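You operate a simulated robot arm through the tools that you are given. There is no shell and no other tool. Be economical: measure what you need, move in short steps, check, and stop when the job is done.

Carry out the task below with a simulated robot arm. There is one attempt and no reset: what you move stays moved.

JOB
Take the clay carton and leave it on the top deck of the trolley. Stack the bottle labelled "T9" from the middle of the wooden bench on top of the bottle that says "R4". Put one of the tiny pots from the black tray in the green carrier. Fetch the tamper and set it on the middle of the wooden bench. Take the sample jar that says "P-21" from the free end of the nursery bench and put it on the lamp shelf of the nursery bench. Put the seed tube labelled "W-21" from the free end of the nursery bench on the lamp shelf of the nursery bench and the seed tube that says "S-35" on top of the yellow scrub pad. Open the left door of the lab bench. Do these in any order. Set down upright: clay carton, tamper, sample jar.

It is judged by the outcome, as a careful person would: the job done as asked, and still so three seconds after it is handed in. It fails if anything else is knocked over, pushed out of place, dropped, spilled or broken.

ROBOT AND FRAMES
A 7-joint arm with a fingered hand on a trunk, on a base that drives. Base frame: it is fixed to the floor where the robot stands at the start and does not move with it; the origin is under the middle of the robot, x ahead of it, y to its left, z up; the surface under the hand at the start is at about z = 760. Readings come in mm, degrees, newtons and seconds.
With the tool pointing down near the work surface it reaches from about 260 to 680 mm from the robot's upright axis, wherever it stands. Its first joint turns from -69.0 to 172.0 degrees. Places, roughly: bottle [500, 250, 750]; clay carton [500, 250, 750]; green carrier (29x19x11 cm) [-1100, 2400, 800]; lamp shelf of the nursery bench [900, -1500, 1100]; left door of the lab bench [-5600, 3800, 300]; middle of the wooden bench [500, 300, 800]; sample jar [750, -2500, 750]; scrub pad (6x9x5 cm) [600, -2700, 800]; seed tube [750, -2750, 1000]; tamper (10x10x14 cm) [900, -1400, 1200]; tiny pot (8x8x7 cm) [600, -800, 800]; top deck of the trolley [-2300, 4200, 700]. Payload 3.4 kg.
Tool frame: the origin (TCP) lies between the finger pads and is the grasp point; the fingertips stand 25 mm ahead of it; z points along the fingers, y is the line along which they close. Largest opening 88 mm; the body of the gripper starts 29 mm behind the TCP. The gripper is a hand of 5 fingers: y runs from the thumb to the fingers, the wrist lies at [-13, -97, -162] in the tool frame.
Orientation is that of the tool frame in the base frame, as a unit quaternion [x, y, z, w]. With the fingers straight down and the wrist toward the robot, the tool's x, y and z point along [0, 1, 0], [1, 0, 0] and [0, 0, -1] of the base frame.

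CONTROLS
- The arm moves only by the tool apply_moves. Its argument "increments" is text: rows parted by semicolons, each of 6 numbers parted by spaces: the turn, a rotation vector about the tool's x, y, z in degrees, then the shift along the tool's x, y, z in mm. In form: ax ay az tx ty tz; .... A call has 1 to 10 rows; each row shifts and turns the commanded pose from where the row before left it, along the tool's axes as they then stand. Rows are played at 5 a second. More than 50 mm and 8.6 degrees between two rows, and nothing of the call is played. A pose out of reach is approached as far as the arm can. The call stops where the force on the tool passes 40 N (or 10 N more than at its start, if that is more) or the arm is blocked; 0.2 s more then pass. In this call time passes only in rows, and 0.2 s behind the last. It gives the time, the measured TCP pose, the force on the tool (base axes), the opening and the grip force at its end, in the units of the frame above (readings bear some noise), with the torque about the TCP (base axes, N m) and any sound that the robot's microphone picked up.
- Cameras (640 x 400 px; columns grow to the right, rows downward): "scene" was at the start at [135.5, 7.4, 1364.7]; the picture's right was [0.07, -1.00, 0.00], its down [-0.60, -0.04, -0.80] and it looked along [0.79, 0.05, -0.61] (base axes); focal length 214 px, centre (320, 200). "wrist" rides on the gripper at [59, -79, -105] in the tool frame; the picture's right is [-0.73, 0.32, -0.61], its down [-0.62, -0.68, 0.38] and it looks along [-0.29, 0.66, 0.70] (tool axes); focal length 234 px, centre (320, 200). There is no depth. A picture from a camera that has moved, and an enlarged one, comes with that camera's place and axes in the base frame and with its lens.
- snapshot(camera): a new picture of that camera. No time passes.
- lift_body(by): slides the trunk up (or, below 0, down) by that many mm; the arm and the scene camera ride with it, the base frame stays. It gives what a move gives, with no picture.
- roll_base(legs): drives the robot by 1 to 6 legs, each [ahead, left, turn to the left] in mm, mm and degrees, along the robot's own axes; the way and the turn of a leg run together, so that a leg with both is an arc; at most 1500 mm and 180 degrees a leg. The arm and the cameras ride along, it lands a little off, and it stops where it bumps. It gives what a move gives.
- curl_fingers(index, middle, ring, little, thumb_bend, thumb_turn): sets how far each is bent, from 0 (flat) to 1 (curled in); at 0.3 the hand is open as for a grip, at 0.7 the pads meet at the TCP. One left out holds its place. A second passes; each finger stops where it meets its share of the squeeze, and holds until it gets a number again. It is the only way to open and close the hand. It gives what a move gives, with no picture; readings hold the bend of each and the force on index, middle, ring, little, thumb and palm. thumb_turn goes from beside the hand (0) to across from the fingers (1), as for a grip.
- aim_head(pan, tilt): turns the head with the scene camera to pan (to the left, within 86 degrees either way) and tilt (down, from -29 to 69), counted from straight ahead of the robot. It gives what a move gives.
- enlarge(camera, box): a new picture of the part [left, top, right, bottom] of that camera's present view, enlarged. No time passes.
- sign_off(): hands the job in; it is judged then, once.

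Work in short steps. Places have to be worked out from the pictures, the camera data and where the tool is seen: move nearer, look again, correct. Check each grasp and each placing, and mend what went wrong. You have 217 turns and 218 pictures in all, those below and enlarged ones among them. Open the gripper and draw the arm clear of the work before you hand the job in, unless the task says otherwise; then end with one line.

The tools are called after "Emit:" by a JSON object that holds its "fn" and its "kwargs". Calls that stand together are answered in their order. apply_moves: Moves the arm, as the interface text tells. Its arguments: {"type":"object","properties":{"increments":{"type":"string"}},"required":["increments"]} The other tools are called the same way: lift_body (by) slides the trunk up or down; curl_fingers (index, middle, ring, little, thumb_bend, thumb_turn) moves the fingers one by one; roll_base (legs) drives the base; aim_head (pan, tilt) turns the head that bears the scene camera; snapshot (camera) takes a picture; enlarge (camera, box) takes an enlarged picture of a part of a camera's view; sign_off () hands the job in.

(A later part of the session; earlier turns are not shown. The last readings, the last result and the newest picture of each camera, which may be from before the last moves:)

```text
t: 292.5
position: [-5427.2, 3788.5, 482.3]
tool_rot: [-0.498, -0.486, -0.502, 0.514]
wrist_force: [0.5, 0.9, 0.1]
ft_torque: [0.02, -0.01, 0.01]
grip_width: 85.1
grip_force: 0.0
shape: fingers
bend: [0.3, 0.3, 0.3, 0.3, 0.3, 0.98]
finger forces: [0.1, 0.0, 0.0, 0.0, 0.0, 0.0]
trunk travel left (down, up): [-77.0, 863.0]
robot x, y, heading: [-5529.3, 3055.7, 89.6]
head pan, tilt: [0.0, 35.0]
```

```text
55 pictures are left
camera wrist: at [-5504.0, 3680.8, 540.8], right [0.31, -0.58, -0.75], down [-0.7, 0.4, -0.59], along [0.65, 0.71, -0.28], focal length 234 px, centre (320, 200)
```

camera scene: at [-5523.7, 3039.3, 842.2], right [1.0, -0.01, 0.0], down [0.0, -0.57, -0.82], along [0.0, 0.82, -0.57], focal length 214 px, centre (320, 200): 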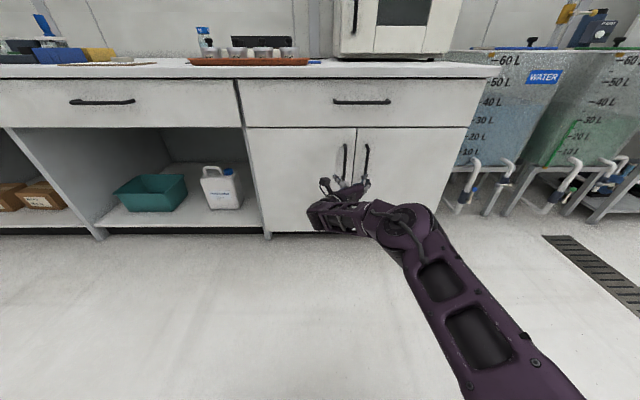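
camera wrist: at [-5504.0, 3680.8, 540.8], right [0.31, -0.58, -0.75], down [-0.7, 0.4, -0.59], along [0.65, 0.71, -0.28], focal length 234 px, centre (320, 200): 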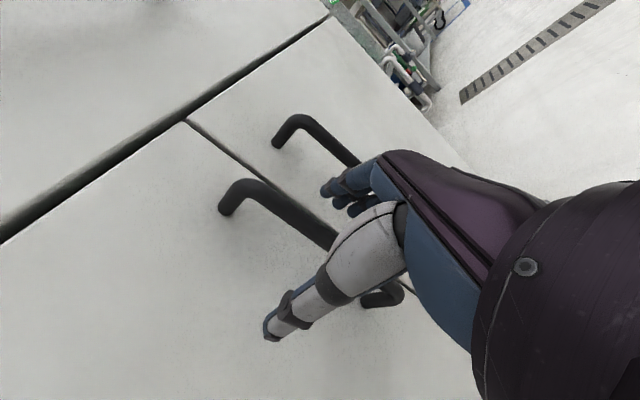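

The bar passes right through the TCP. Close the hand.

Emit:
{"fn": "curl_fingers", "kwargs": {"index": 0.85, "middle": 0.85, "ring": 0.85, "little": 0.85, "thumb_bend": 0.8}}

Emit:
{"fn": "snapshot", "kwargs": {"camera": "wrist"}}

```text
t: 293.5
position: [-5427.8, 3789.2, 482.8]
tool_rot: [-0.499, -0.485, -0.502, 0.514]
wrist_force: [6.5, -0.4, -2.8]
ft_torque: [0.7, -0.29, 0.24]
grip_width: 0.1
grip_force: 27.8
shape: fingers
bend: [0.78, 0.85, 0.85, 0.82, 0.76, 0.97]
finger forces: [0.0, 0.1, 1.7, 21.1, 32.0, 0.1]
trunk travel left (down, up): [-77.0, 863.0]
robot x, y, heading: [-5532.8, 3055.2, 89.7]
head pan, tilt: [0.0, 35.0]
```

```text
54 pictures are left
camera wrist: at [-5503.4, 3681.0, 540.4], right [0.3, -0.58, -0.75], down [-0.7, 0.4, -0.59], along [0.65, 0.71, -0.28], focal length 234 px, centre (320, 200)
```

wrist: 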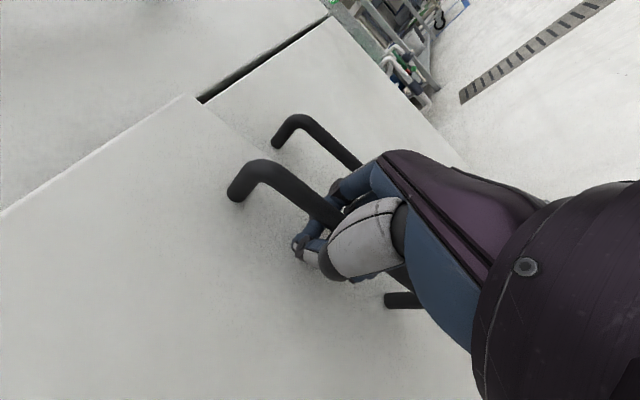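

The fingers wrap around the bar and the door has already come ajar. I pull it along its arc (hinge ≈ (-5789, 3835), radius 362) by driving the base.

Emit:
{"fn": "roll_base", "kwargs": {"legs": [[-92, 23, 0], [-82, 46, 0]]}}

Emit:
{"fn": "snapshot", "kwargs": {"camera": "scene"}}

Emit:
{"fn": "snapshot", "kwargs": {"camera": "wrist"}}

```text
t: 295.6
position: [-5507.6, 3616.0, 483.3]
tool_rot: [-0.493, -0.491, -0.497, 0.518]
wrist_force: [-5.4, 6.0, -1.1]
ft_torque: [0.2, -0.16, -0.16]
grip_width: 4.5
grip_force: 12.6
shape: fingers
bend: [0.84, 0.85, 0.84, 0.83, 0.73, 0.97]
finger forces: [0.0, 0.0, 3.1, 7.6, 15.0, 0.1]
trunk travel left (down, up): [-77.0, 863.0]
robot x, y, heading: [-5601.3, 2880.7, 89.6]
head pan, tilt: [0.0, 35.0]
stopped in leg 2: the force on the tool passed its limit at 41 N (the readings are from after the stop); the commanded pose is now the measured one
```

```text
53 pictures are left
camera scene: at [-5603.7, 3023.0, 820.0], right [1.0, 0.0, 0.0], down [0.0, -0.57, -0.82], along [0.0, 0.82, -0.57], focal length 214 px, centre (320, 200)
```

scene: 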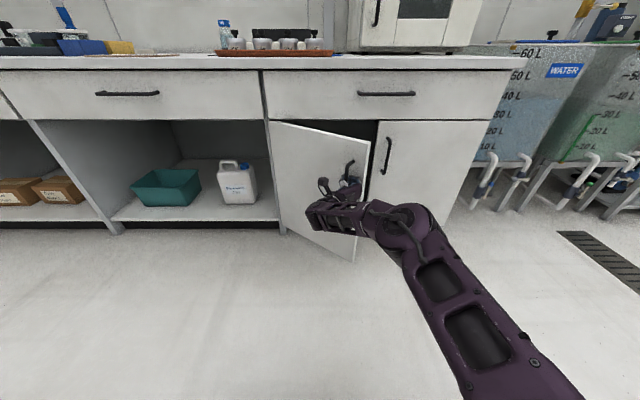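

```text
52 pictures are left
camera wrist: at [-5582.2, 3507.2, 540.8], right [0.32, -0.58, -0.75], down [-0.7, 0.39, -0.6], along [0.64, 0.72, -0.28], focal length 234 px, centre (320, 200)
```

wrist: 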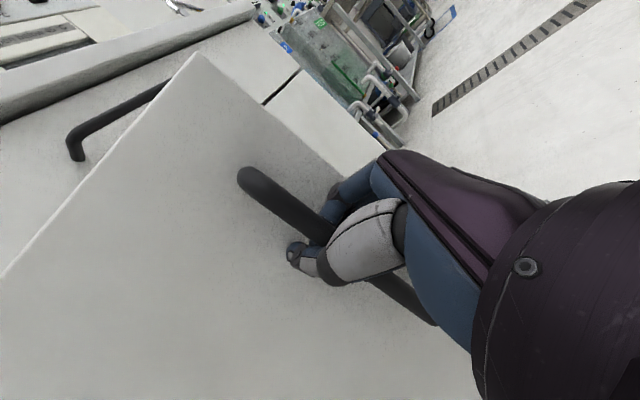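

Open ~30°. I continue along the arc in smaller chords.

Emit:
{"fn": "roll_base", "kwargs": {"legs": [[-66, 60, 0]]}}

Emit:
{"fn": "roll_base", "kwargs": {"legs": [[-50, 80, 0]]}}

Emit:
{"fn": "snapshot", "kwargs": {"camera": "scene"}}

Emit:
{"fn": "snapshot", "kwargs": {"camera": "wrist"}}

```text
t: 296.6
position: [-5559.6, 3569.7, 483.2]
tool_rot: [-0.488, -0.496, -0.493, 0.522]
wrist_force: [-4.6, 9.1, -2.4]
ft_torque: [0.24, -0.28, -0.67]
grip_width: 5.0
grip_force: 26.0
shape: fingers
bend: [0.84, 0.84, 0.84, 0.83, 0.72, 0.97]
finger forces: [0.0, 16.7, 5.1, 11.2, 17.7, 0.0]
trunk travel left (down, up): [-77.0, 863.0]
robot x, y, heading: [-5647.8, 2835.5, 90.1]
head pan, tilt: [0.0, 35.0]
stopped in leg 1: the force on the tool passed its limit at 44 N (the readings are from after the stop); the commanded pose is now the measured one
```

```text
t: 297.9
position: [-5645.9, 3521.1, 484.0]
tool_rot: [-0.486, -0.498, -0.491, 0.525]
wrist_force: [-4.8, 18.5, -3.5]
ft_torque: [0.37, -0.42, -0.9]
grip_width: 4.6
grip_force: 36.0
shape: fingers
bend: [0.84, 0.82, 0.83, 0.82, 0.71, 0.97]
finger forces: [0.1, 33.6, 8.8, 15.6, 15.3, 0.0]
trunk travel left (down, up): [-77.0, 863.0]
robot x, y, heading: [-5732.0, 2784.6, 90.3]
head pan, tilt: [0.0, 35.0]
stopped in leg 1: the force on the tool passed its limit at 41 N (the readings are from after the stop); the commanded pose is now the measured one
```

```text
51 pictures are left
camera scene: at [-5732.0, 2926.5, 819.8], right [1.0, 0.0, 0.0], down [0.0, -0.58, -0.82], along [0.0, 0.82, -0.58], focal length 214 px, centre (320, 200)
```

scene: 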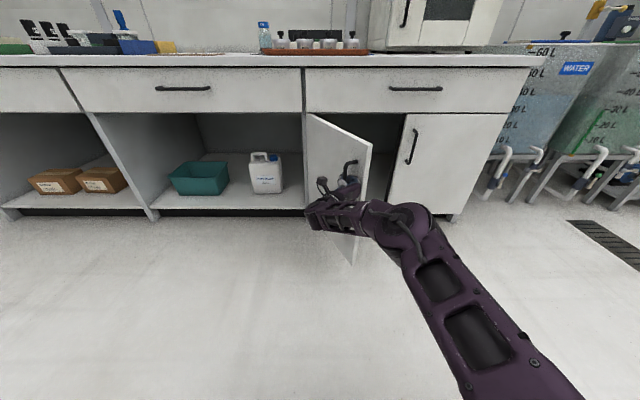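

```text
50 pictures are left
camera wrist: at [-5717.1, 3410.3, 541.3], right [0.33, -0.57, -0.75], down [-0.71, 0.37, -0.6], along [0.62, 0.73, -0.28], focal length 234 px, centre (320, 200)
```

wrist: 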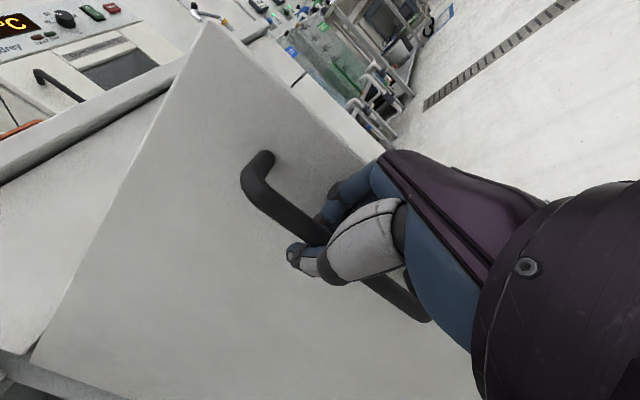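

About 58° open. I loosen the grip a bit so the bar can turn in the hand, and continue.

Emit:
{"fn": "curl_fingers", "kwargs": {"index": 0.6, "middle": 0.6, "ring": 0.6, "little": 0.6, "thumb_bend": 0.5}}

Emit:
{"fn": "roll_base", "kwargs": {"legs": [[-38, 90, 0]]}}

Emit:
{"fn": "snapshot", "kwargs": {"camera": "scene"}}

Emit:
{"fn": "snapshot", "kwargs": {"camera": "wrist"}}

```text
t: 298.9
position: [-5644.0, 3521.1, 485.2]
tool_rot: [-0.487, -0.496, -0.492, 0.524]
wrist_force: [-0.4, 0.3, 0.4]
ft_torque: [0.02, 0.01, 0.0]
grip_width: 30.3
grip_force: 0.0
shape: fingers
bend: [0.6, 0.6, 0.6, 0.6, 0.5, 0.97]
finger forces: [0.0, 0.0, 0.0, 0.0, 0.0, 0.1]
trunk travel left (down, up): [-77.0, 863.0]
robot x, y, heading: [-5726.5, 2785.7, 90.0]
head pan, tilt: [0.0, 35.0]
```

```text
t: 300.1
position: [-5733.6, 3480.5, 484.8]
tool_rot: [-0.488, -0.495, -0.492, 0.523]
wrist_force: [0.0, 0.8, 0.0]
ft_torque: [-0.01, 0.02, 0.01]
grip_width: 30.3
grip_force: 0.0
shape: fingers
bend: [0.6, 0.6, 0.6, 0.6, 0.5, 0.97]
finger forces: [0.1, 0.0, 0.0, 0.1, 0.0, 0.0]
trunk travel left (down, up): [-77.0, 863.0]
robot x, y, heading: [-5818.9, 2748.5, 90.0]
head pan, tilt: [0.0, 35.0]
```

```text
49 pictures are left
camera scene: at [-5821.0, 2885.9, 820.2], right [1.0, 0.0, 0.0], down [0.0, -0.57, -0.82], along [0.0, 0.82, -0.57], focal length 214 px, centre (320, 200)
```

scene: 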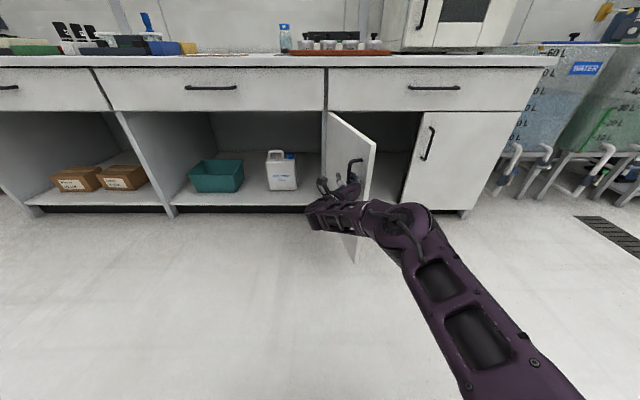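

```text
48 pictures are left
camera wrist: at [-5804.8, 3370.3, 543.0], right [0.33, -0.57, -0.75], down [-0.71, 0.38, -0.59], along [0.62, 0.73, -0.28], focal length 234 px, centre (320, 200)
```

wrist: 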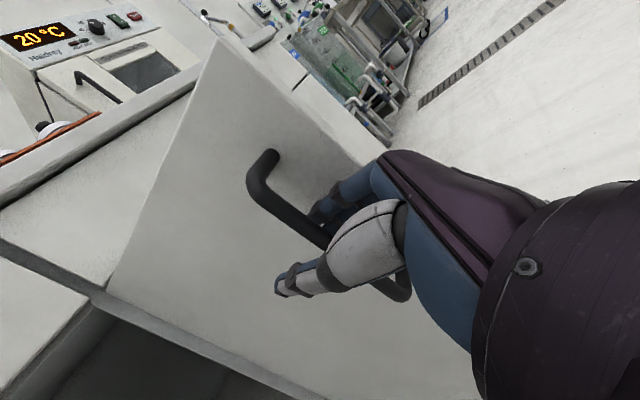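

The door follows, ~72° now. One more chord leftward.

Emit:
{"fn": "roll_base", "kwargs": {"legs": [[-6, 85, 0]]}}

Emit:
{"fn": "snapshot", "kwargs": {"camera": "scene"}}

Emit:
{"fn": "snapshot", "kwargs": {"camera": "wrist"}}

```text
t: 301.2
position: [-5818.8, 3475.0, 485.8]
tool_rot: [-0.488, -0.496, -0.492, 0.523]
wrist_force: [-0.4, -0.1, 0.1]
ft_torque: [0.0, -0.02, -0.02]
grip_width: 30.3
grip_force: 0.2
shape: fingers
bend: [0.6, 0.6, 0.6, 0.6, 0.5, 0.97]
finger forces: [0.1, 0.0, 0.0, 0.0, 0.0, 0.0]
trunk travel left (down, up): [-77.0, 863.0]
robot x, y, heading: [-5906.9, 2740.5, 90.0]
head pan, tilt: [0.0, 35.0]
```

```text
47 pictures are left
camera scene: at [-5907.2, 2879.7, 820.2], right [1.0, 0.0, 0.0], down [0.0, -0.57, -0.82], along [0.0, 0.82, -0.57], focal length 214 px, centre (320, 200)
```

scene: 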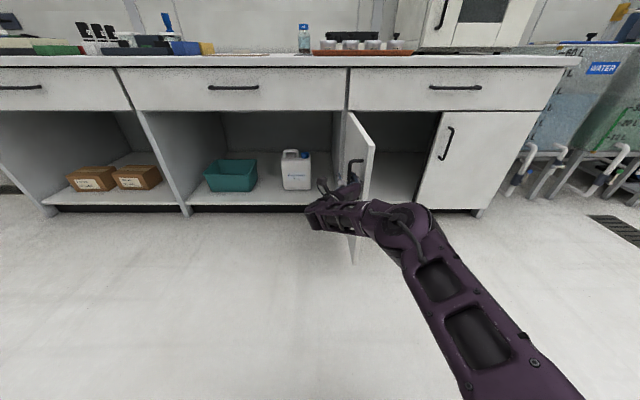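

```text
46 pictures are left
camera wrist: at [-5891.0, 3364.1, 543.0], right [0.33, -0.57, -0.75], down [-0.71, 0.38, -0.59], along [0.62, 0.73, -0.28], focal length 234 px, centre (320, 200)
```

wrist: 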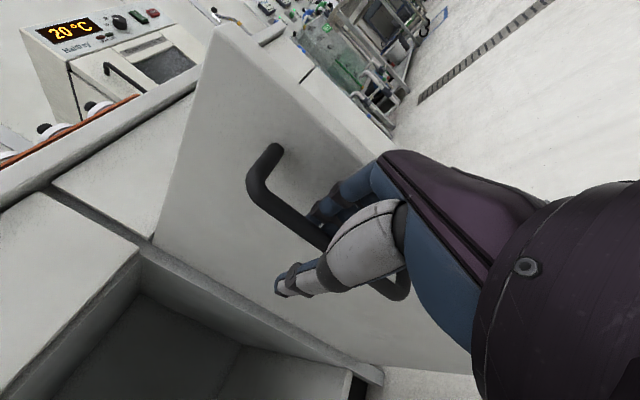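

The door stands at ~87°. I open the fingers and back straight off the handle.

Emit:
{"fn": "curl_fingers", "kwargs": {"index": 0.36, "middle": 0.36, "ring": 0.36, "little": 0.36, "thumb_bend": 0.28}}

Emit:
{"fn": "roll_base", "kwargs": {"legs": [[-60, 0, 0]]}}

Emit:
{"fn": "snapshot", "kwargs": {"camera": "scene"}}

Emit:
{"fn": "snapshot", "kwargs": {"camera": "wrist"}}

```text
t: 302.2
position: [-5819.9, 3474.6, 486.2]
tool_rot: [-0.488, -0.496, -0.492, 0.523]
wrist_force: [0.5, 0.2, -0.2]
ft_torque: [0.01, 0.02, -0.02]
grip_width: 79.7
grip_force: 0.2
shape: fingers
bend: [0.36, 0.36, 0.36, 0.36, 0.28, 0.97]
finger forces: [0.2, 0.0, 0.0, 0.0, 0.0, 0.0]
trunk travel left (down, up): [-77.0, 863.0]
robot x, y, heading: [-5905.9, 2740.0, 90.1]
head pan, tilt: [0.0, 35.0]
```

```text
t: 303.1
position: [-5818.6, 3413.8, 485.7]
tool_rot: [-0.487, -0.495, -0.493, 0.524]
wrist_force: [-0.6, -1.3, 0.6]
ft_torque: [-0.03, -0.01, -0.01]
grip_width: 79.6
grip_force: 0.0
shape: fingers
bend: [0.36, 0.36, 0.36, 0.36, 0.28, 0.97]
finger forces: [0.0, 0.0, 0.0, 0.1, 0.0, 0.0]
trunk travel left (down, up): [-77.0, 863.0]
robot x, y, heading: [-5904.6, 2679.2, 90.2]
head pan, tilt: [0.0, 35.0]
```

```text
45 pictures are left
camera scene: at [-5907.1, 2819.6, 820.1], right [1.0, 0.0, 0.0], down [0.0, -0.57, -0.82], along [0.0, 0.82, -0.57], focal length 214 px, centre (320, 200)
```

scene: 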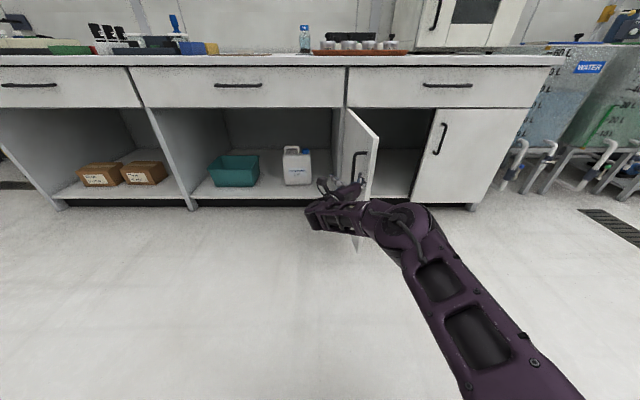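

```text
44 pictures are left
camera wrist: at [-5890.9, 3304.0, 543.0], right [0.33, -0.57, -0.75], down [-0.71, 0.38, -0.59], along [0.62, 0.73, -0.28], focal length 234 px, centre (320, 200)
```

wrist: 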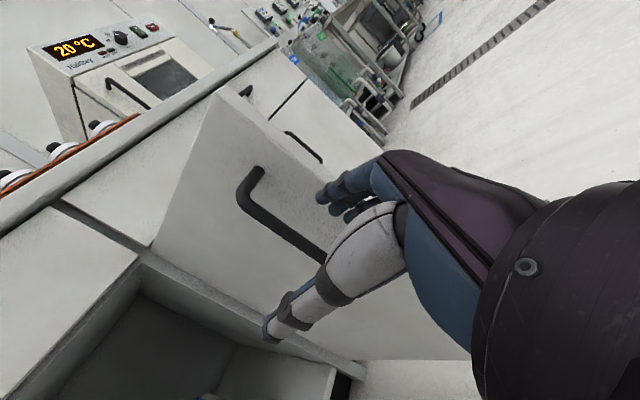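

Free of the handle. I shift 40 mm left, raise the trunk so the arm clears the door and bench, then check behind.

Emit:
{"fn": "roll_base", "kwargs": {"legs": [[-15, 40, 0]]}}

Emit:
{"fn": "lift_body", "kwargs": {"by": 400}}

Emit:
{"fn": "lift_body", "kwargs": {"by": 280}}

Emit:
{"fn": "roll_base", "kwargs": {"legs": [[340, -200, 0], [0, -1000, 0]]}}

Emit:
{"fn": "aim_head", "kwargs": {"pan": 35, "tilt": 35}}

Emit:
{"fn": "snapshot", "kwargs": {"camera": "scene"}}

```text
t: 304.0
position: [-5858.1, 3398.9, 484.8]
tool_rot: [-0.488, -0.496, -0.492, 0.523]
wrist_force: [-0.3, 0.3, 0.4]
ft_torque: [0.0, 0.01, 0.02]
grip_width: 79.6
grip_force: 0.0
shape: fingers
bend: [0.36, 0.36, 0.36, 0.36, 0.28, 0.97]
finger forces: [0.0, 0.0, 0.0, 0.0, 0.0, 0.0]
trunk travel left (down, up): [-77.0, 863.0]
robot x, y, heading: [-5946.3, 2663.8, 90.1]
head pan, tilt: [0.0, 35.0]
```

```text
t: 307.9
position: [-5857.3, 3400.8, 886.0]
tool_rot: [-0.488, -0.496, -0.491, 0.524]
wrist_force: [-0.5, 0.0, 0.7]
ft_torque: [-0.02, -0.01, -0.03]
grip_width: 79.8
grip_force: 0.0
shape: fingers
bend: [0.36, 0.36, 0.36, 0.36, 0.28, 0.97]
finger forces: [0.0, 0.0, 0.1, 0.0, 0.0, 0.0]
trunk travel left (down, up): [-477.0, 463.0]
robot x, y, heading: [-5942.9, 2665.4, 90.2]
head pan, tilt: [0.0, 35.0]
```

```text
t: 310.7
position: [-5858.6, 3400.2, 1165.2]
tool_rot: [-0.487, -0.496, -0.492, 0.524]
wrist_force: [0.1, 0.8, -0.2]
ft_torque: [-0.03, 0.01, -0.02]
grip_width: 79.4
grip_force: 0.1
shape: fingers
bend: [0.36, 0.36, 0.36, 0.36, 0.28, 0.97]
finger forces: [0.2, 0.0, 0.0, 0.0, 0.1, 0.0]
trunk travel left (down, up): [-757.0, 183.0]
robot x, y, heading: [-5945.0, 2664.1, 90.1]
head pan, tilt: [0.0, 35.0]
```

```text
t: 318.0
position: [-4660.5, 3745.9, 1165.6]
tool_rot: [-0.486, -0.497, -0.491, 0.525]
wrist_force: [0.1, 0.4, -0.6]
ft_torque: [-0.01, 0.03, 0.0]
grip_width: 79.8
grip_force: 0.1
shape: fingers
bend: [0.36, 0.36, 0.36, 0.36, 0.28, 0.97]
finger forces: [0.1, 0.1, 0.0, 0.0, 0.1, 0.1]
trunk travel left (down, up): [-757.0, 183.0]
robot x, y, heading: [-4749.2, 3013.8, 90.3]
head pan, tilt: [0.0, 35.0]
```

```text
t: 319.0
position: [-4661.2, 3745.6, 1165.0]
tool_rot: [-0.487, -0.496, -0.491, 0.525]
wrist_force: [-0.5, 0.0, 0.2]
ft_torque: [-0.03, 0.01, -0.01]
grip_width: 79.7
grip_force: 0.1
shape: fingers
bend: [0.36, 0.36, 0.36, 0.36, 0.28, 0.97]
finger forces: [0.0, 0.0, 0.0, 0.0, 0.0, 0.0]
trunk travel left (down, up): [-757.0, 183.0]
robot x, y, heading: [-4743.4, 3007.7, 90.2]
head pan, tilt: [35.0, 35.0]
```

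```text
43 pictures are left
camera scene: at [-4796.8, 3134.5, 1500.2], right [0.82, 0.58, 0.0], down [0.33, -0.47, -0.82], along [-0.47, 0.67, -0.57], focal length 214 px, centre (320, 200)
```

scene: 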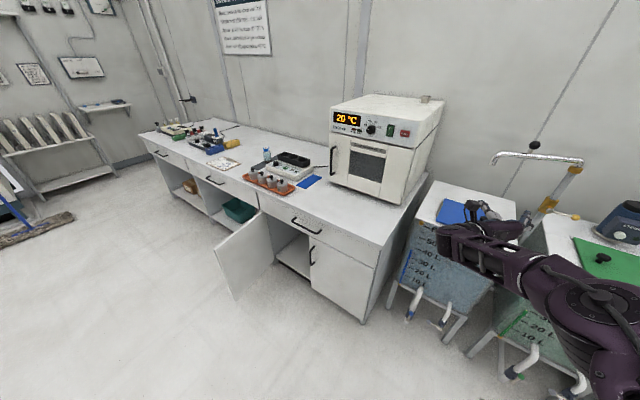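

The door is clearly open at about 90°. Now the pot. I turn the base to face +x in the free corridor and rotate the tool back to pointing down.

Emit:
{"fn": "roll_base", "kwargs": {"legs": [[0, 0, -90]]}}

Emit:
{"fn": "apply_moves", "kwargs": {"increments": "4.949 -4.949 -4.949 0 0 0;4.949 -4.949 -4.949 0 0 0;4.949 -4.949 -4.949 0 0 0;4.949 -4.949 -4.949 0 0 0;4.949 -4.949 -4.949 0 0 0;4.949 -4.949 -4.949 0 0 0;4.949 -4.949 -4.949 0 0 0"}}

Emit:
{"fn": "apply_moves", "kwargs": {"increments": "4.949 -4.949 -4.949 0 0 0;4.949 -4.949 -4.949 0 0 0;4.949 -4.949 -4.949 0 0 0;4.949 -4.949 -4.949 0 0 0;4.949 -4.949 -4.949 0 0 0;4.949 -4.949 -4.949 0 0 0;4.949 -4.949 -4.949 0 0 0"}}

Emit:
{"fn": "apply_moves", "kwargs": {"increments": "0 0 0 0 -30 0;0 0 0 0 -30 0;0 0 0 0 -30 0;0 0 0 0 -30 0"}}

```text
t: 323.2
position: [-4009.5, 2929.8, 1164.8]
tool_rot: [0.695, 0.008, 0.719, -0.025]
wrist_force: [0.1, 1.2, 0.3]
ft_torque: [-0.05, -0.02, 0.02]
grip_width: 79.9
grip_force: 0.1
shape: fingers
bend: [0.36, 0.36, 0.36, 0.36, 0.28, 0.97]
finger forces: [0.1, 0.1, 0.1, 0.0, 0.0, 0.0]
trunk travel left (down, up): [-757.0, 183.0]
robot x, y, heading: [-4745.8, 3014.6, 0.3]
head pan, tilt: [35.0, 35.0]
```

```text
t: 324.8
position: [-4009.3, 2928.9, 1166.0]
tool_rot: [0.799, 0.424, 0.426, -0.013]
wrist_force: [-0.4, 0.2, -0.7]
ft_torque: [-0.02, 0.01, 0.03]
grip_width: 79.6
grip_force: 0.0
shape: fingers
bend: [0.36, 0.36, 0.36, 0.36, 0.28, 0.97]
finger forces: [0.0, 0.0, 0.0, 0.1, 0.1, 0.0]
trunk travel left (down, up): [-757.0, 183.0]
robot x, y, heading: [-4745.4, 3010.1, 0.3]
head pan, tilt: [35.0, 35.0]
```

```text
t: 326.4
position: [-4009.7, 2931.8, 1166.6]
tool_rot: [0.689, 0.724, 0.02, 0.003]
wrist_force: [0.6, -0.2, 0.5]
ft_torque: [-0.02, -0.04, 0.0]
grip_width: 79.7
grip_force: 0.2
shape: fingers
bend: [0.36, 0.36, 0.36, 0.36, 0.28, 0.97]
finger forces: [0.0, 0.1, 0.0, 0.0, 0.0, 0.1]
trunk travel left (down, up): [-757.0, 183.0]
robot x, y, heading: [-4745.4, 3012.0, 0.6]
head pan, tilt: [35.0, 35.0]
```

```text
t: 327.4
position: [-4131.5, 2922.2, 1161.8]
tool_rot: [0.69, 0.724, 0.02, 0.004]
wrist_force: [0.0, 0.7, 0.0]
ft_torque: [-0.01, -0.06, 0.0]
grip_width: 79.6
grip_force: 0.1
shape: fingers
bend: [0.36, 0.36, 0.36, 0.36, 0.28, 0.97]
finger forces: [0.1, 0.1, 0.1, 0.0, 0.0, 0.0]
trunk travel left (down, up): [-757.0, 183.0]
robot x, y, heading: [-4749.3, 3010.8, 0.4]
head pan, tilt: [35.0, 35.0]
```

Orientation is back (2–3° off); I trim it, bring the hand nearer to centre, then drive to the wooden bench's right end via the corridor and aisle.

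Emit:
{"fn": "apply_moves", "kwargs": {"increments": "1.9 -1.3 2.3 0 0 0;0 0 0 30 -25 0;0 0 0 30 -25 0;0 0 0 30 -25 0;0 0 0 30 -25 0"}}

Emit:
{"fn": "roll_base", "kwargs": {"legs": [[0, 420, -0.4], [1450, 0, 0], [1450, 0, 0], [1450, 0, 0]]}}

Emit:
{"fn": "aim_head", "kwargs": {"pan": -30, "tilt": 25}}

Emit:
{"fn": "snapshot", "kwargs": {"camera": "scene"}}

```text
t: 328.6
position: [-4230.9, 3043.7, 1161.5]
tool_rot: [0.705, 0.709, 0.0, 0.0]
wrist_force: [-0.2, 0.3, -0.1]
ft_torque: [-0.02, 0.01, -0.02]
grip_width: 79.9
grip_force: 0.1
shape: fingers
bend: [0.36, 0.36, 0.36, 0.36, 0.28, 0.97]
finger forces: [0.0, 0.0, 0.0, 0.0, 0.1, 0.0]
trunk travel left (down, up): [-757.0, 183.0]
robot x, y, heading: [-4743.4, 3011.9, 0.6]
head pan, tilt: [35.0, 35.0]
```

```text
t: 351.6
position: [108.9, 3467.0, 1160.4]
tool_rot: [0.707, 0.707, 0.0, 0.0]
wrist_force: [0.5, -0.6, -0.2]
ft_torque: [0.04, 0.0, 0.03]
grip_width: 79.8
grip_force: 0.1
shape: fingers
bend: [0.36, 0.36, 0.36, 0.36, 0.28, 0.97]
finger forces: [0.0, 0.1, 0.0, 0.1, 0.1, 0.0]
trunk travel left (down, up): [-757.0, 183.0]
robot x, y, heading: [-406.7, 3437.9, 0.1]
head pan, tilt: [35.0, 35.0]
```

```text
t: 352.9
position: [108.5, 3467.5, 1160.9]
tool_rot: [0.707, 0.708, 0.0, 0.0]
wrist_force: [-0.3, -0.9, -0.4]
ft_torque: [-0.02, 0.0, -0.01]
grip_width: 79.5
grip_force: 0.0
shape: fingers
bend: [0.36, 0.36, 0.36, 0.36, 0.28, 0.97]
finger forces: [0.0, 0.0, 0.0, 0.0, 0.0, 0.1]
trunk travel left (down, up): [-757.0, 183.0]
robot x, y, heading: [-406.4, 3446.2, 0.0]
head pan, tilt: [-30.0, 25.0]
```

```text
42 pictures are left
camera scene: at [-277.6, 3396.3, 1515.9], right [-0.5, -0.87, 0.0], down [-0.37, 0.21, -0.91], along [0.79, -0.45, -0.42], focal length 214 px, centre (320, 200)
```

scene: 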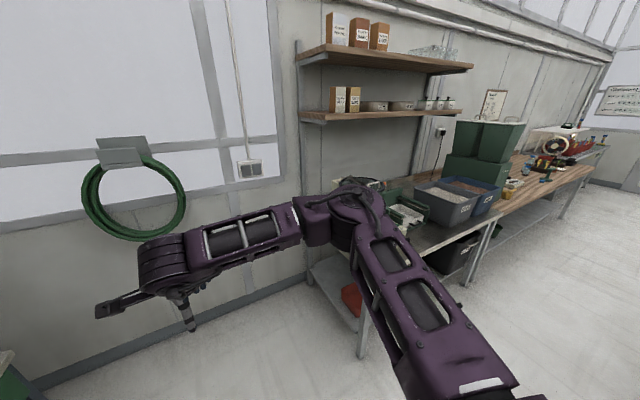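

Path is clear. I turn to face -y, drive down the aisle to the tray end of the wooden bench, and turn to face it.

Emit:
{"fn": "roll_base", "kwargs": {"legs": [[60, 0, 0], [0, 0, -90], [1400, 0, 0], [1400, 0, 0], [1420, 0, 0], [0, 0, 90]]}}

Emit:
{"fn": "aim_head", "kwargs": {"pan": -5, "tilt": 35}}

Emit:
{"fn": "snapshot", "kwargs": {"camera": "scene"}}

```text
t: 381.3
position: [225.5, -726.3, 1160.6]
tool_rot: [0.699, 0.715, 0.0, 0.0]
wrist_force: [-0.2, -0.5, -0.7]
ft_torque: [-0.01, -0.01, 0.0]
grip_width: 80.1
grip_force: 0.1
shape: fingers
bend: [0.36, 0.36, 0.36, 0.36, 0.28, 0.97]
finger forces: [0.0, 0.1, 0.0, 0.0, 0.0, 0.0]
trunk travel left (down, up): [-757.0, 183.0]
robot x, y, heading: [-286.9, -764.5, 1.3]
head pan, tilt: [-30.0, 25.0]
```

```text
t: 382.2
position: [226.0, -726.1, 1161.2]
tool_rot: [0.699, 0.715, 0.0, -0.001]
wrist_force: [0.2, -0.3, 0.3]
ft_torque: [-0.02, 0.0, 0.0]
grip_width: 79.5
grip_force: 0.0
shape: fingers
bend: [0.36, 0.36, 0.36, 0.36, 0.28, 0.97]
finger forces: [0.0, 0.0, 0.0, 0.1, 0.0, 0.1]
trunk travel left (down, up): [-757.0, 183.0]
robot x, y, heading: [-286.3, -765.1, 1.3]
head pan, tilt: [-5.0, 35.0]
```

```text
41 pictures are left
camera scene: at [-151.1, -769.0, 1500.2], right [-0.06, -1.0, 0.0], down [-0.57, 0.04, -0.82], along [0.82, -0.05, -0.57], focal length 214 px, centre (320, 200)
```

scene: 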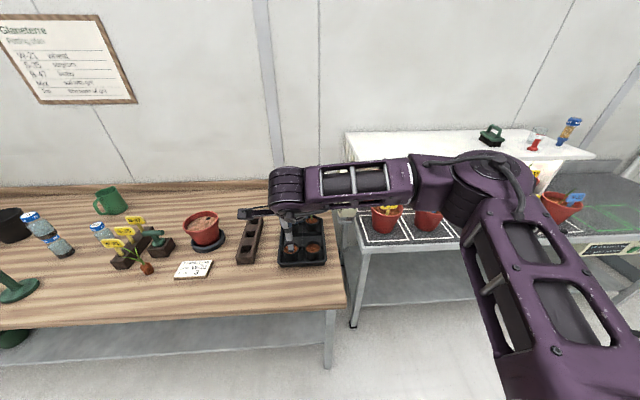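

The tray's front-left pot is at about (494, -681). I approach so the hand is above it, and open the fingers wider.

Emit:
{"fn": "curl_fingers", "kwargs": {"index": 0.15, "middle": 0.15, "ring": 0.15, "little": 0.15, "thumb_bend": 0.15}}

Emit:
{"fn": "roll_base", "kwargs": {"legs": [[255, 40, -1.3]]}}

Emit:
{"fn": "lift_body", "kwargs": {"by": -110}}

Emit:
{"fn": "aim_head", "kwargs": {"pan": 0, "tilt": 42}}

Emit:
{"fn": "snapshot", "kwargs": {"camera": "wrist"}}

Emit:
{"fn": "snapshot", "kwargs": {"camera": "scene"}}

```text
t: 383.2
position: [225.0, -725.3, 1160.6]
tool_rot: [0.699, 0.715, 0.0, 0.0]
wrist_force: [0.0, -1.1, -0.4]
ft_torque: [-0.01, 0.01, 0.0]
grip_width: 111.9
grip_force: 0.1
shape: fingers
bend: [0.15, 0.15, 0.15, 0.15, 0.15, 0.97]
finger forces: [0.1, 0.1, 0.0, 0.0, 0.0, 0.0]
trunk travel left (down, up): [-757.0, 183.0]
robot x, y, heading: [-292.2, -769.7, 1.3]
head pan, tilt: [-5.0, 35.0]
```

```text
t: 385.1
position: [481.5, -695.1, 1161.6]
tool_rot: [0.706, 0.708, 0.001, 0.001]
wrist_force: [0.7, 0.5, 1.2]
ft_torque: [-0.02, -0.01, 0.04]
grip_width: 111.9
grip_force: 0.1
shape: fingers
bend: [0.15, 0.15, 0.15, 0.15, 0.15, 0.97]
finger forces: [0.0, 0.0, 0.1, 0.0, 0.0, 0.0]
trunk travel left (down, up): [-757.0, 183.0]
robot x, y, heading: [-32.8, -728.4, 0.3]
head pan, tilt: [-5.0, 35.0]
```

```text
t: 386.5
position: [482.0, -695.2, 1051.3]
tool_rot: [0.706, 0.708, 0.0, -0.001]
wrist_force: [-0.6, 0.1, -0.7]
ft_torque: [-0.01, -0.01, -0.02]
grip_width: 112.3
grip_force: 0.1
shape: fingers
bend: [0.15, 0.15, 0.15, 0.15, 0.15, 0.97]
finger forces: [0.1, 0.0, 0.0, 0.0, 0.0, 0.1]
trunk travel left (down, up): [-647.0, 293.0]
robot x, y, heading: [-36.0, -721.8, 0.0]
head pan, tilt: [-5.0, 35.0]
```

```text
t: 387.2
position: [482.1, -695.3, 1049.6]
tool_rot: [0.707, 0.708, -0.001, 0.0]
wrist_force: [-0.4, -0.9, -0.3]
ft_torque: [-0.01, 0.01, 0.0]
grip_width: 112.3
grip_force: 0.1
shape: fingers
bend: [0.15, 0.15, 0.15, 0.15, 0.15, 0.97]
finger forces: [0.1, 0.0, 0.1, 0.1, 0.0, 0.0]
trunk travel left (down, up): [-647.0, 293.0]
robot x, y, heading: [-34.0, -724.4, 0.2]
head pan, tilt: [0.0, 42.0]
```

```text
40 pictures are left
camera wrist: at [403.4, -637.2, 1156.5], right [0.32, -0.73, 0.61], down [-0.68, -0.62, -0.38], along [0.66, -0.29, -0.7], focal length 234 px, centre (320, 200)
```

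wrist: 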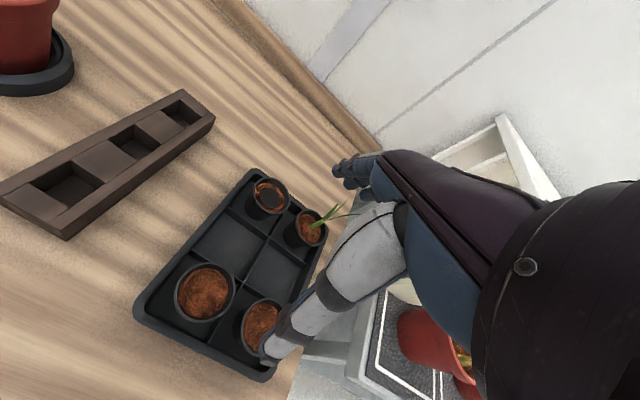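

```text
39 pictures are left
camera scene: at [99.4, -721.3, 1379.7], right [0.0, -1.0, 0.0], down [-0.67, 0.0, -0.74], along [0.74, 0.0, -0.67], focal length 214 px, centre (320, 200)
```

scene: 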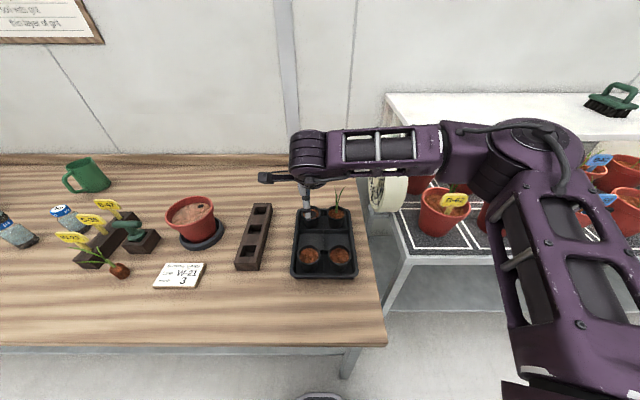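

Emit:
{"fn": "enlarge", "kwargs": {"camera": "wrist", "box": [120, 150, 340, 390]}}

Emit:
{"fn": "enlarge", "kwargs": {"camera": "scene", "box": [280, 190, 370, 290]}}

```text
1.67 times, centred on (230, 270) of wrist
camera zoom: at [403.4, -637.2, 1156.5], right [0.32, -0.73, 0.61], down [-0.68, -0.62, -0.38], along [0.66, -0.29, -0.7], focal length 390 px, centre (470, 83)
```

zoom: 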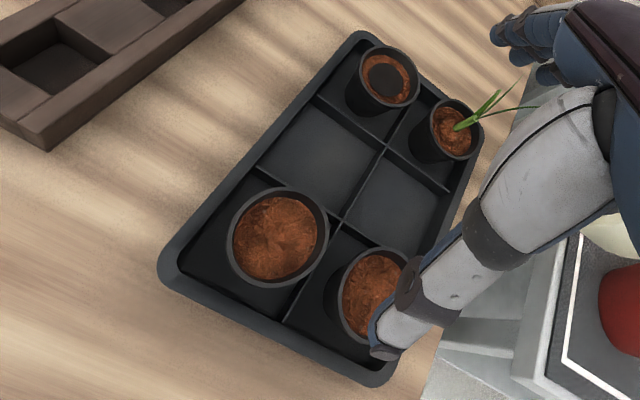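

```text
4.00 times, centred on (325, 240) of scene
camera zoom: at [99.4, -721.3, 1379.7], right [0.0, -1.0, 0.0], down [-0.67, 0.0, -0.74], along [0.74, 0.0, -0.67], focal length 858 px, centre (300, 40)
```

zoom: 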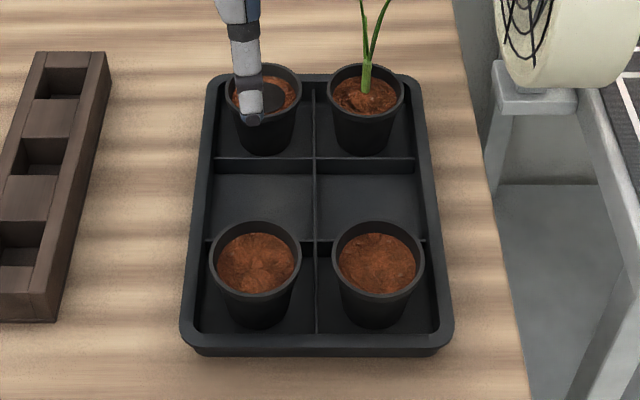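

Front-left pot: centre (471, -688), rim z ≈ 822, diameter ≈ 70. Align and lower.

Emit:
{"fn": "apply_moves", "kwargs": {"increments": "0 0 0 7 -11 0"}}

Emit:
{"fn": "lift_body", "kwargs": {"by": -180}}

Emit:
{"fn": "snapshot", "kwargs": {"camera": "wrist"}}

Emit:
{"fn": "enlarge", "kwargs": {"camera": "scene", "box": [260, 110, 400, 230]}}

```text
t: 387.6
position: [468.6, -687.2, 1051.8]
tool_rot: [0.707, 0.708, 0.001, 0.001]
wrist_force: [-0.3, 0.6, 0.2]
ft_torque: [-0.03, 0.01, -0.04]
grip_width: 112.1
grip_force: 0.0
shape: fingers
bend: [0.15, 0.15, 0.15, 0.15, 0.15, 0.97]
finger forces: [0.1, 0.0, 0.1, 0.1, 0.0, 0.0]
trunk travel left (down, up): [-647.0, 293.0]
robot x, y, heading: [-37.7, -723.7, 0.1]
head pan, tilt: [0.0, 42.0]
```

```text
t: 389.6
position: [470.8, -688.1, 870.1]
tool_rot: [0.706, 0.708, 0.0, 0.0]
wrist_force: [0.9, 0.6, -1.0]
ft_torque: [0.04, -0.01, -0.02]
grip_width: 111.9
grip_force: 0.0
shape: fingers
bend: [0.15, 0.15, 0.15, 0.15, 0.15, 0.97]
finger forces: [0.1, 0.0, 0.0, 0.0, 0.1, 0.0]
trunk travel left (down, up): [-467.0, 473.0]
robot x, y, heading: [-32.5, -721.2, 0.4]
head pan, tilt: [0.0, 42.0]
```

```text
36 pictures are left
camera wrist: at [392.0, -630.1, 976.7], right [0.32, -0.73, 0.61], down [-0.68, -0.62, -0.38], along [0.66, -0.29, -0.7], focal length 234 px, centre (320, 200)
```

wrist: 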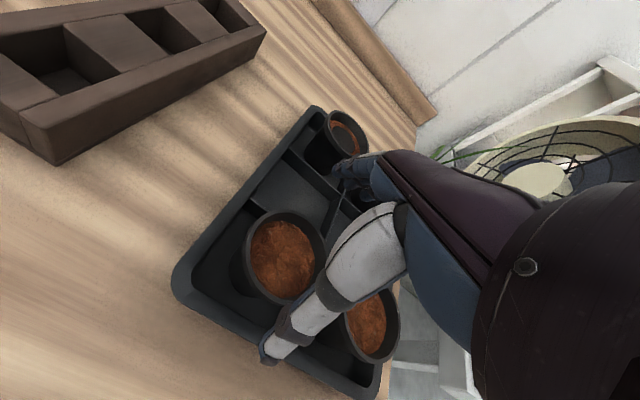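

```text
3.33 times, centred on (330, 170) of scene
camera zoom: at [99.2, -721.2, 1199.7], right [0.0, -1.0, 0.0], down [-0.67, 0.0, -0.74], along [0.74, 0.0, -0.67], focal length 715 px, centre (287, 300)
```

zoom: 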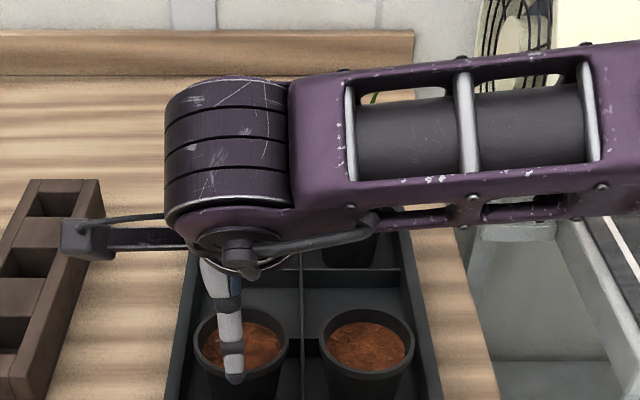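

Well aligned. Descend 50 mm.

Emit:
{"fn": "apply_moves", "kwargs": {"increments": "0 0 0 0 0 15;0 0 0 0 0 15;0 0 0 0 0 12;0 0 0 0 0 10"}}

Emit:
{"fn": "snapshot", "kwargs": {"camera": "wrist"}}

```text
t: 390.6
position: [471.0, -688.7, 819.3]
tool_rot: [0.707, 0.707, 0.0, 0.0]
wrist_force: [0.2, 0.3, -0.4]
ft_torque: [-0.01, 0.01, -0.01]
grip_width: 112.0
grip_force: 0.1
shape: fingers
bend: [0.15, 0.15, 0.15, 0.15, 0.15, 0.97]
finger forces: [0.0, 0.1, 0.1, 0.0, 0.0, 0.1]
trunk travel left (down, up): [-467.0, 473.0]
robot x, y, heading: [-33.6, -721.7, 0.1]
head pan, tilt: [0.0, 42.0]
```

```text
34 pictures are left
camera wrist: at [392.2, -630.1, 924.5], right [0.32, -0.73, 0.61], down [-0.68, -0.62, -0.38], along [0.66, -0.29, -0.7], focal length 234 px, centre (320, 200)
```

wrist: 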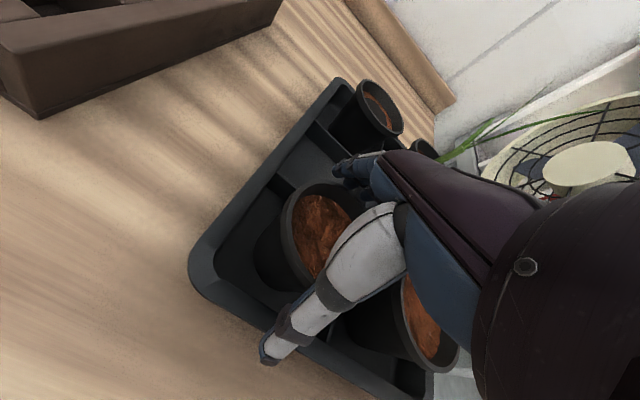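

Emit:
{"fn": "apply_moves", "kwargs": {"increments": "0 0 0 0 0 5"}}

Emit:
{"fn": "curl_fingers", "kwargs": {"index": 0.6, "middle": 0.6, "ring": 0.6, "little": 0.55, "thumb_bend": 0.6}}

Emit:
{"fn": "snapshot", "kwargs": {"camera": "wrist"}}

```text
t: 391.0
position: [470.9, -686.5, 814.1]
tool_rot: [0.706, 0.708, 0.0, 0.001]
wrist_force: [0.5, -0.8, -0.6]
ft_torque: [0.01, 0.01, -0.01]
grip_width: 112.0
grip_force: 0.0
shape: fingers
bend: [0.15, 0.15, 0.15, 0.15, 0.15, 0.97]
finger forces: [0.0, 0.1, 0.1, 0.0, 0.1, 0.0]
trunk travel left (down, up): [-467.0, 473.0]
robot x, y, heading: [-32.4, -721.1, -0.0]
head pan, tilt: [0.0, 42.0]
```

```text
t: 392.0
position: [469.1, -687.3, 815.6]
tool_rot: [0.706, 0.708, 0.0, -0.001]
wrist_force: [-4.7, -0.7, 5.9]
ft_torque: [-0.07, -0.04, 0.09]
grip_width: 68.0
grip_force: 28.1
shape: fingers
bend: [0.39, 0.52, 0.55, 0.55, 0.42, 0.96]
finger forces: [17.9, 5.4, 2.8, 0.0, 30.3, 0.1]
trunk travel left (down, up): [-467.0, 473.0]
robot x, y, heading: [-36.3, -724.4, 0.2]
head pan, tilt: [0.0, 42.0]
```

```text
33 pictures are left
camera wrist: at [390.9, -629.9, 920.6], right [0.32, -0.73, 0.61], down [-0.68, -0.62, -0.39], along [0.66, -0.29, -0.69], focal length 234 px, centre (320, 200)
```

wrist: 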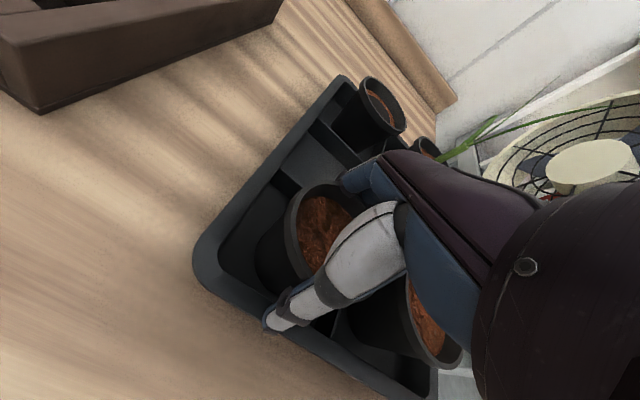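

Gripped (28 N). Lift 50 mm and check.

Emit:
{"fn": "lift_body", "kwargs": {"by": 60}}

Emit:
{"fn": "snapshot", "kwargs": {"camera": "wrist"}}

Emit:
{"fn": "enlarge", "kwargs": {"camera": "scene", "box": [250, 130, 400, 260]}}

```text
t: 393.0
position: [470.8, -687.9, 873.2]
tool_rot: [0.707, 0.707, 0.0, 0.0]
wrist_force: [-0.1, 1.0, -1.7]
ft_torque: [-0.02, 0.01, 0.0]
grip_width: 64.6
grip_force: 29.3
shape: fingers
bend: [0.38, 0.53, 0.55, 0.55, 0.47, 0.96]
finger forces: [20.7, 5.4, 2.9, 0.1, 29.5, 0.0]
trunk travel left (down, up): [-527.0, 413.0]
robot x, y, heading: [-34.5, -722.7, 0.3]
head pan, tilt: [0.0, 42.0]
```

```text
32 pictures are left
camera wrist: at [392.5, -629.9, 979.6], right [0.32, -0.73, 0.61], down [-0.68, -0.62, -0.38], along [0.66, -0.29, -0.7], focal length 234 px, centre (320, 200)
```

wrist: 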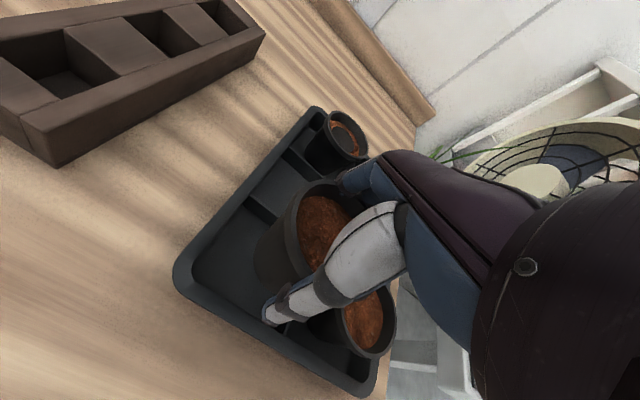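

```text
3.08 times, centred on (325, 195) of scene
camera zoom: at [99.7, -721.3, 1259.6], right [0.0, -1.0, 0.0], down [-0.67, 0.0, -0.74], along [0.74, 0.0, -0.67], focal length 660 px, centre (305, 215)
```

zoom: 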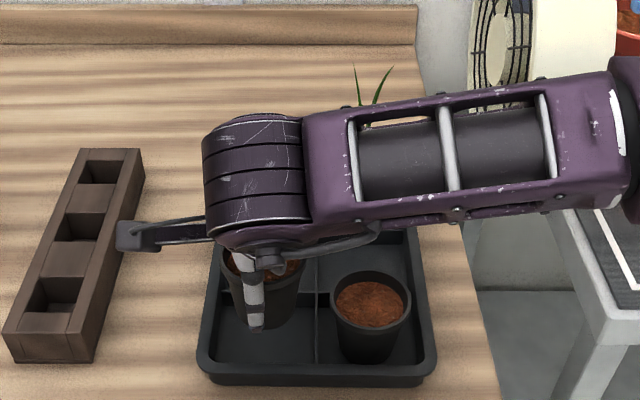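

The pot is lifted level. I raise it, back off, and drive up the aisle toward the green carrier.

Emit:
{"fn": "lift_body", "kwargs": {"by": 240}}

Emit:
{"fn": "roll_base", "kwargs": {"legs": [[-300, 0, 0], [0, 0, 90], [1450, 0, 0], [1350, 0, 0]]}}

Emit:
{"fn": "aim_head", "kwargs": {"pan": 60, "tilt": 35}}

Emit:
{"fn": "snapshot", "kwargs": {"camera": "scene"}}

```text
t: 395.5
position: [470.2, -688.4, 1113.4]
tool_rot: [0.706, 0.708, 0.0, 0.0]
wrist_force: [0.0, -0.5, -0.2]
ft_torque: [0.02, 0.01, -0.03]
grip_width: 64.5
grip_force: 29.0
shape: fingers
bend: [0.38, 0.53, 0.55, 0.55, 0.47, 0.96]
finger forces: [20.6, 5.4, 3.0, 0.1, 29.4, 0.0]
trunk travel left (down, up): [-767.0, 173.0]
robot x, y, heading: [-34.1, -721.7, 0.2]
head pan, tilt: [0.0, 42.0]
```

```text
t: 414.5
position: [-366.6, 2590.5, 1114.2]
tool_rot: [0.004, 1.0, 0.0, 0.0]
wrist_force: [-0.3, -0.1, -1.2]
ft_torque: [-0.02, 0.03, 0.02]
grip_width: 64.2
grip_force: 27.6
shape: fingers
bend: [0.38, 0.53, 0.56, 0.55, 0.48, 0.96]
finger forces: [19.4, 5.3, 2.8, 0.1, 27.7, 0.0]
trunk travel left (down, up): [-767.0, 173.0]
robot x, y, heading: [-337.7, 2089.1, 89.5]
head pan, tilt: [0.0, 42.0]
```

```text
t: 415.8
position: [-366.8, 2589.0, 1114.0]
tool_rot: [0.005, 1.0, 0.0, 0.0]
wrist_force: [0.3, 0.3, -0.9]
ft_torque: [0.01, 0.0, 0.0]
grip_width: 64.3
grip_force: 27.4
shape: fingers
bend: [0.38, 0.53, 0.56, 0.55, 0.48, 0.96]
finger forces: [19.3, 5.3, 2.8, 0.0, 27.6, 0.0]
trunk travel left (down, up): [-767.0, 173.0]
robot x, y, heading: [-335.3, 2088.1, 89.5]
head pan, tilt: [60.0, 35.0]
```

```text
30 pictures are left
camera scene: at [-412.5, 2182.8, 1510.1], right [0.51, 0.86, 0.0], down [0.49, -0.29, -0.82], along [-0.71, 0.41, -0.57], focal length 214 px, centre (320, 200)
```

scene: 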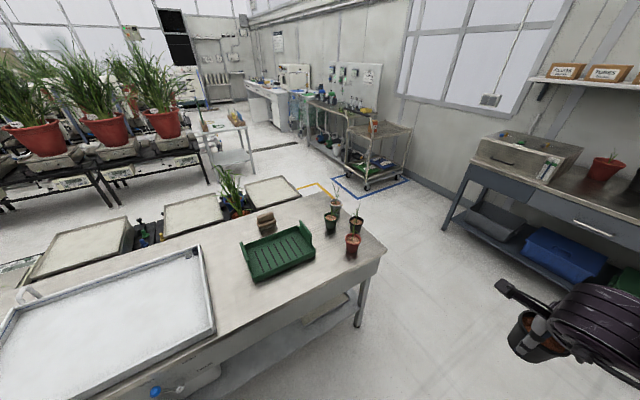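

The green carrier is at about (-1000, 2325) on the table. I drive on, turn to face -x and approach the table edge.

Emit:
{"fn": "roll_base", "kwargs": {"legs": [[265, 0, 0], [0, 0, 90.5], [110, 0, 0]]}}

Emit:
{"fn": "aim_head", "kwargs": {"pan": 0, "tilt": 40}}

Emit:
{"fn": "snapshot", "kwargs": {"camera": "scene"}}

Emit:
{"fn": "snapshot", "kwargs": {"camera": "wrist"}}

```text
t: 422.4
position: [-947.7, 2310.0, 1113.9]
tool_rot: [0.71, -0.704, 0.0, 0.0]
wrist_force: [0.4, -0.7, -0.3]
ft_torque: [0.01, 0.02, -0.02]
grip_width: 63.3
grip_force: 27.2
shape: fingers
bend: [0.38, 0.53, 0.56, 0.55, 0.49, 0.96]
finger forces: [18.4, 5.3, 2.9, 0.0, 26.9, 0.0]
trunk travel left (down, up): [-767.0, 173.0]
robot x, y, heading: [-445.2, 2345.4, -179.4]
head pan, tilt: [60.0, 35.0]
```

```text
t: 423.7
position: [-948.7, 2309.9, 1114.4]
tool_rot: [0.711, -0.703, 0.0, 0.0]
wrist_force: [-0.3, -0.1, -0.2]
ft_torque: [0.03, -0.02, 0.02]
grip_width: 63.4
grip_force: 26.1
shape: fingers
bend: [0.38, 0.53, 0.56, 0.55, 0.49, 0.96]
finger forces: [18.4, 5.3, 2.8, 0.1, 26.9, 0.0]
trunk travel left (down, up): [-767.0, 173.0]
robot x, y, heading: [-444.7, 2348.5, -179.6]
head pan, tilt: [0.0, 40.0]
```

```text
29 pictures are left
camera scene: at [-581.5, 2349.4, 1502.6], right [-0.01, 1.0, 0.0], down [0.64, 0.01, -0.77], along [-0.77, -0.01, -0.64], focal length 214 px, centre (320, 200)
```

scene: 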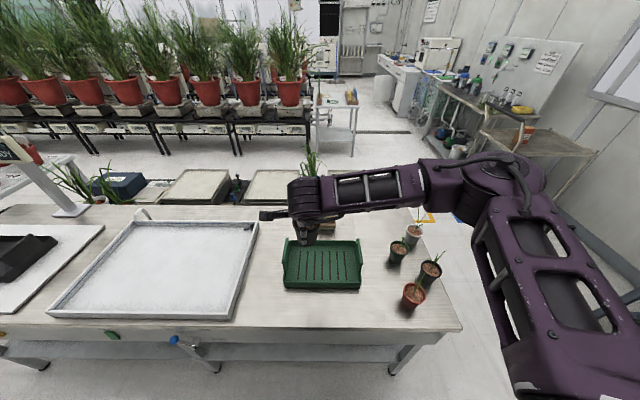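

```text
28 pictures are left
camera wrist: at [-868.2, 2251.5, 1219.6], right [-0.33, 0.72, 0.61], down [0.68, 0.63, -0.38], along [-0.66, 0.28, -0.7], focal length 234 px, centre (320, 200)
```

wrist: 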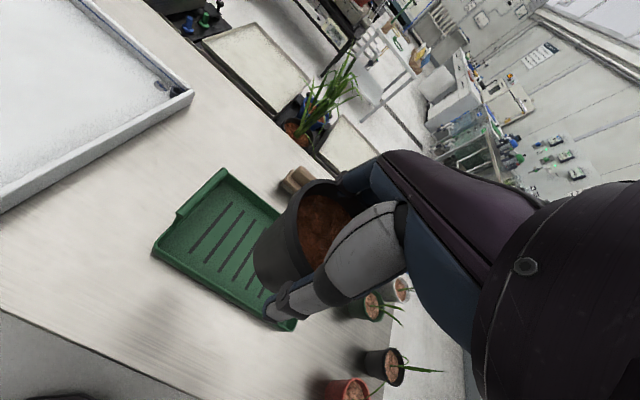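

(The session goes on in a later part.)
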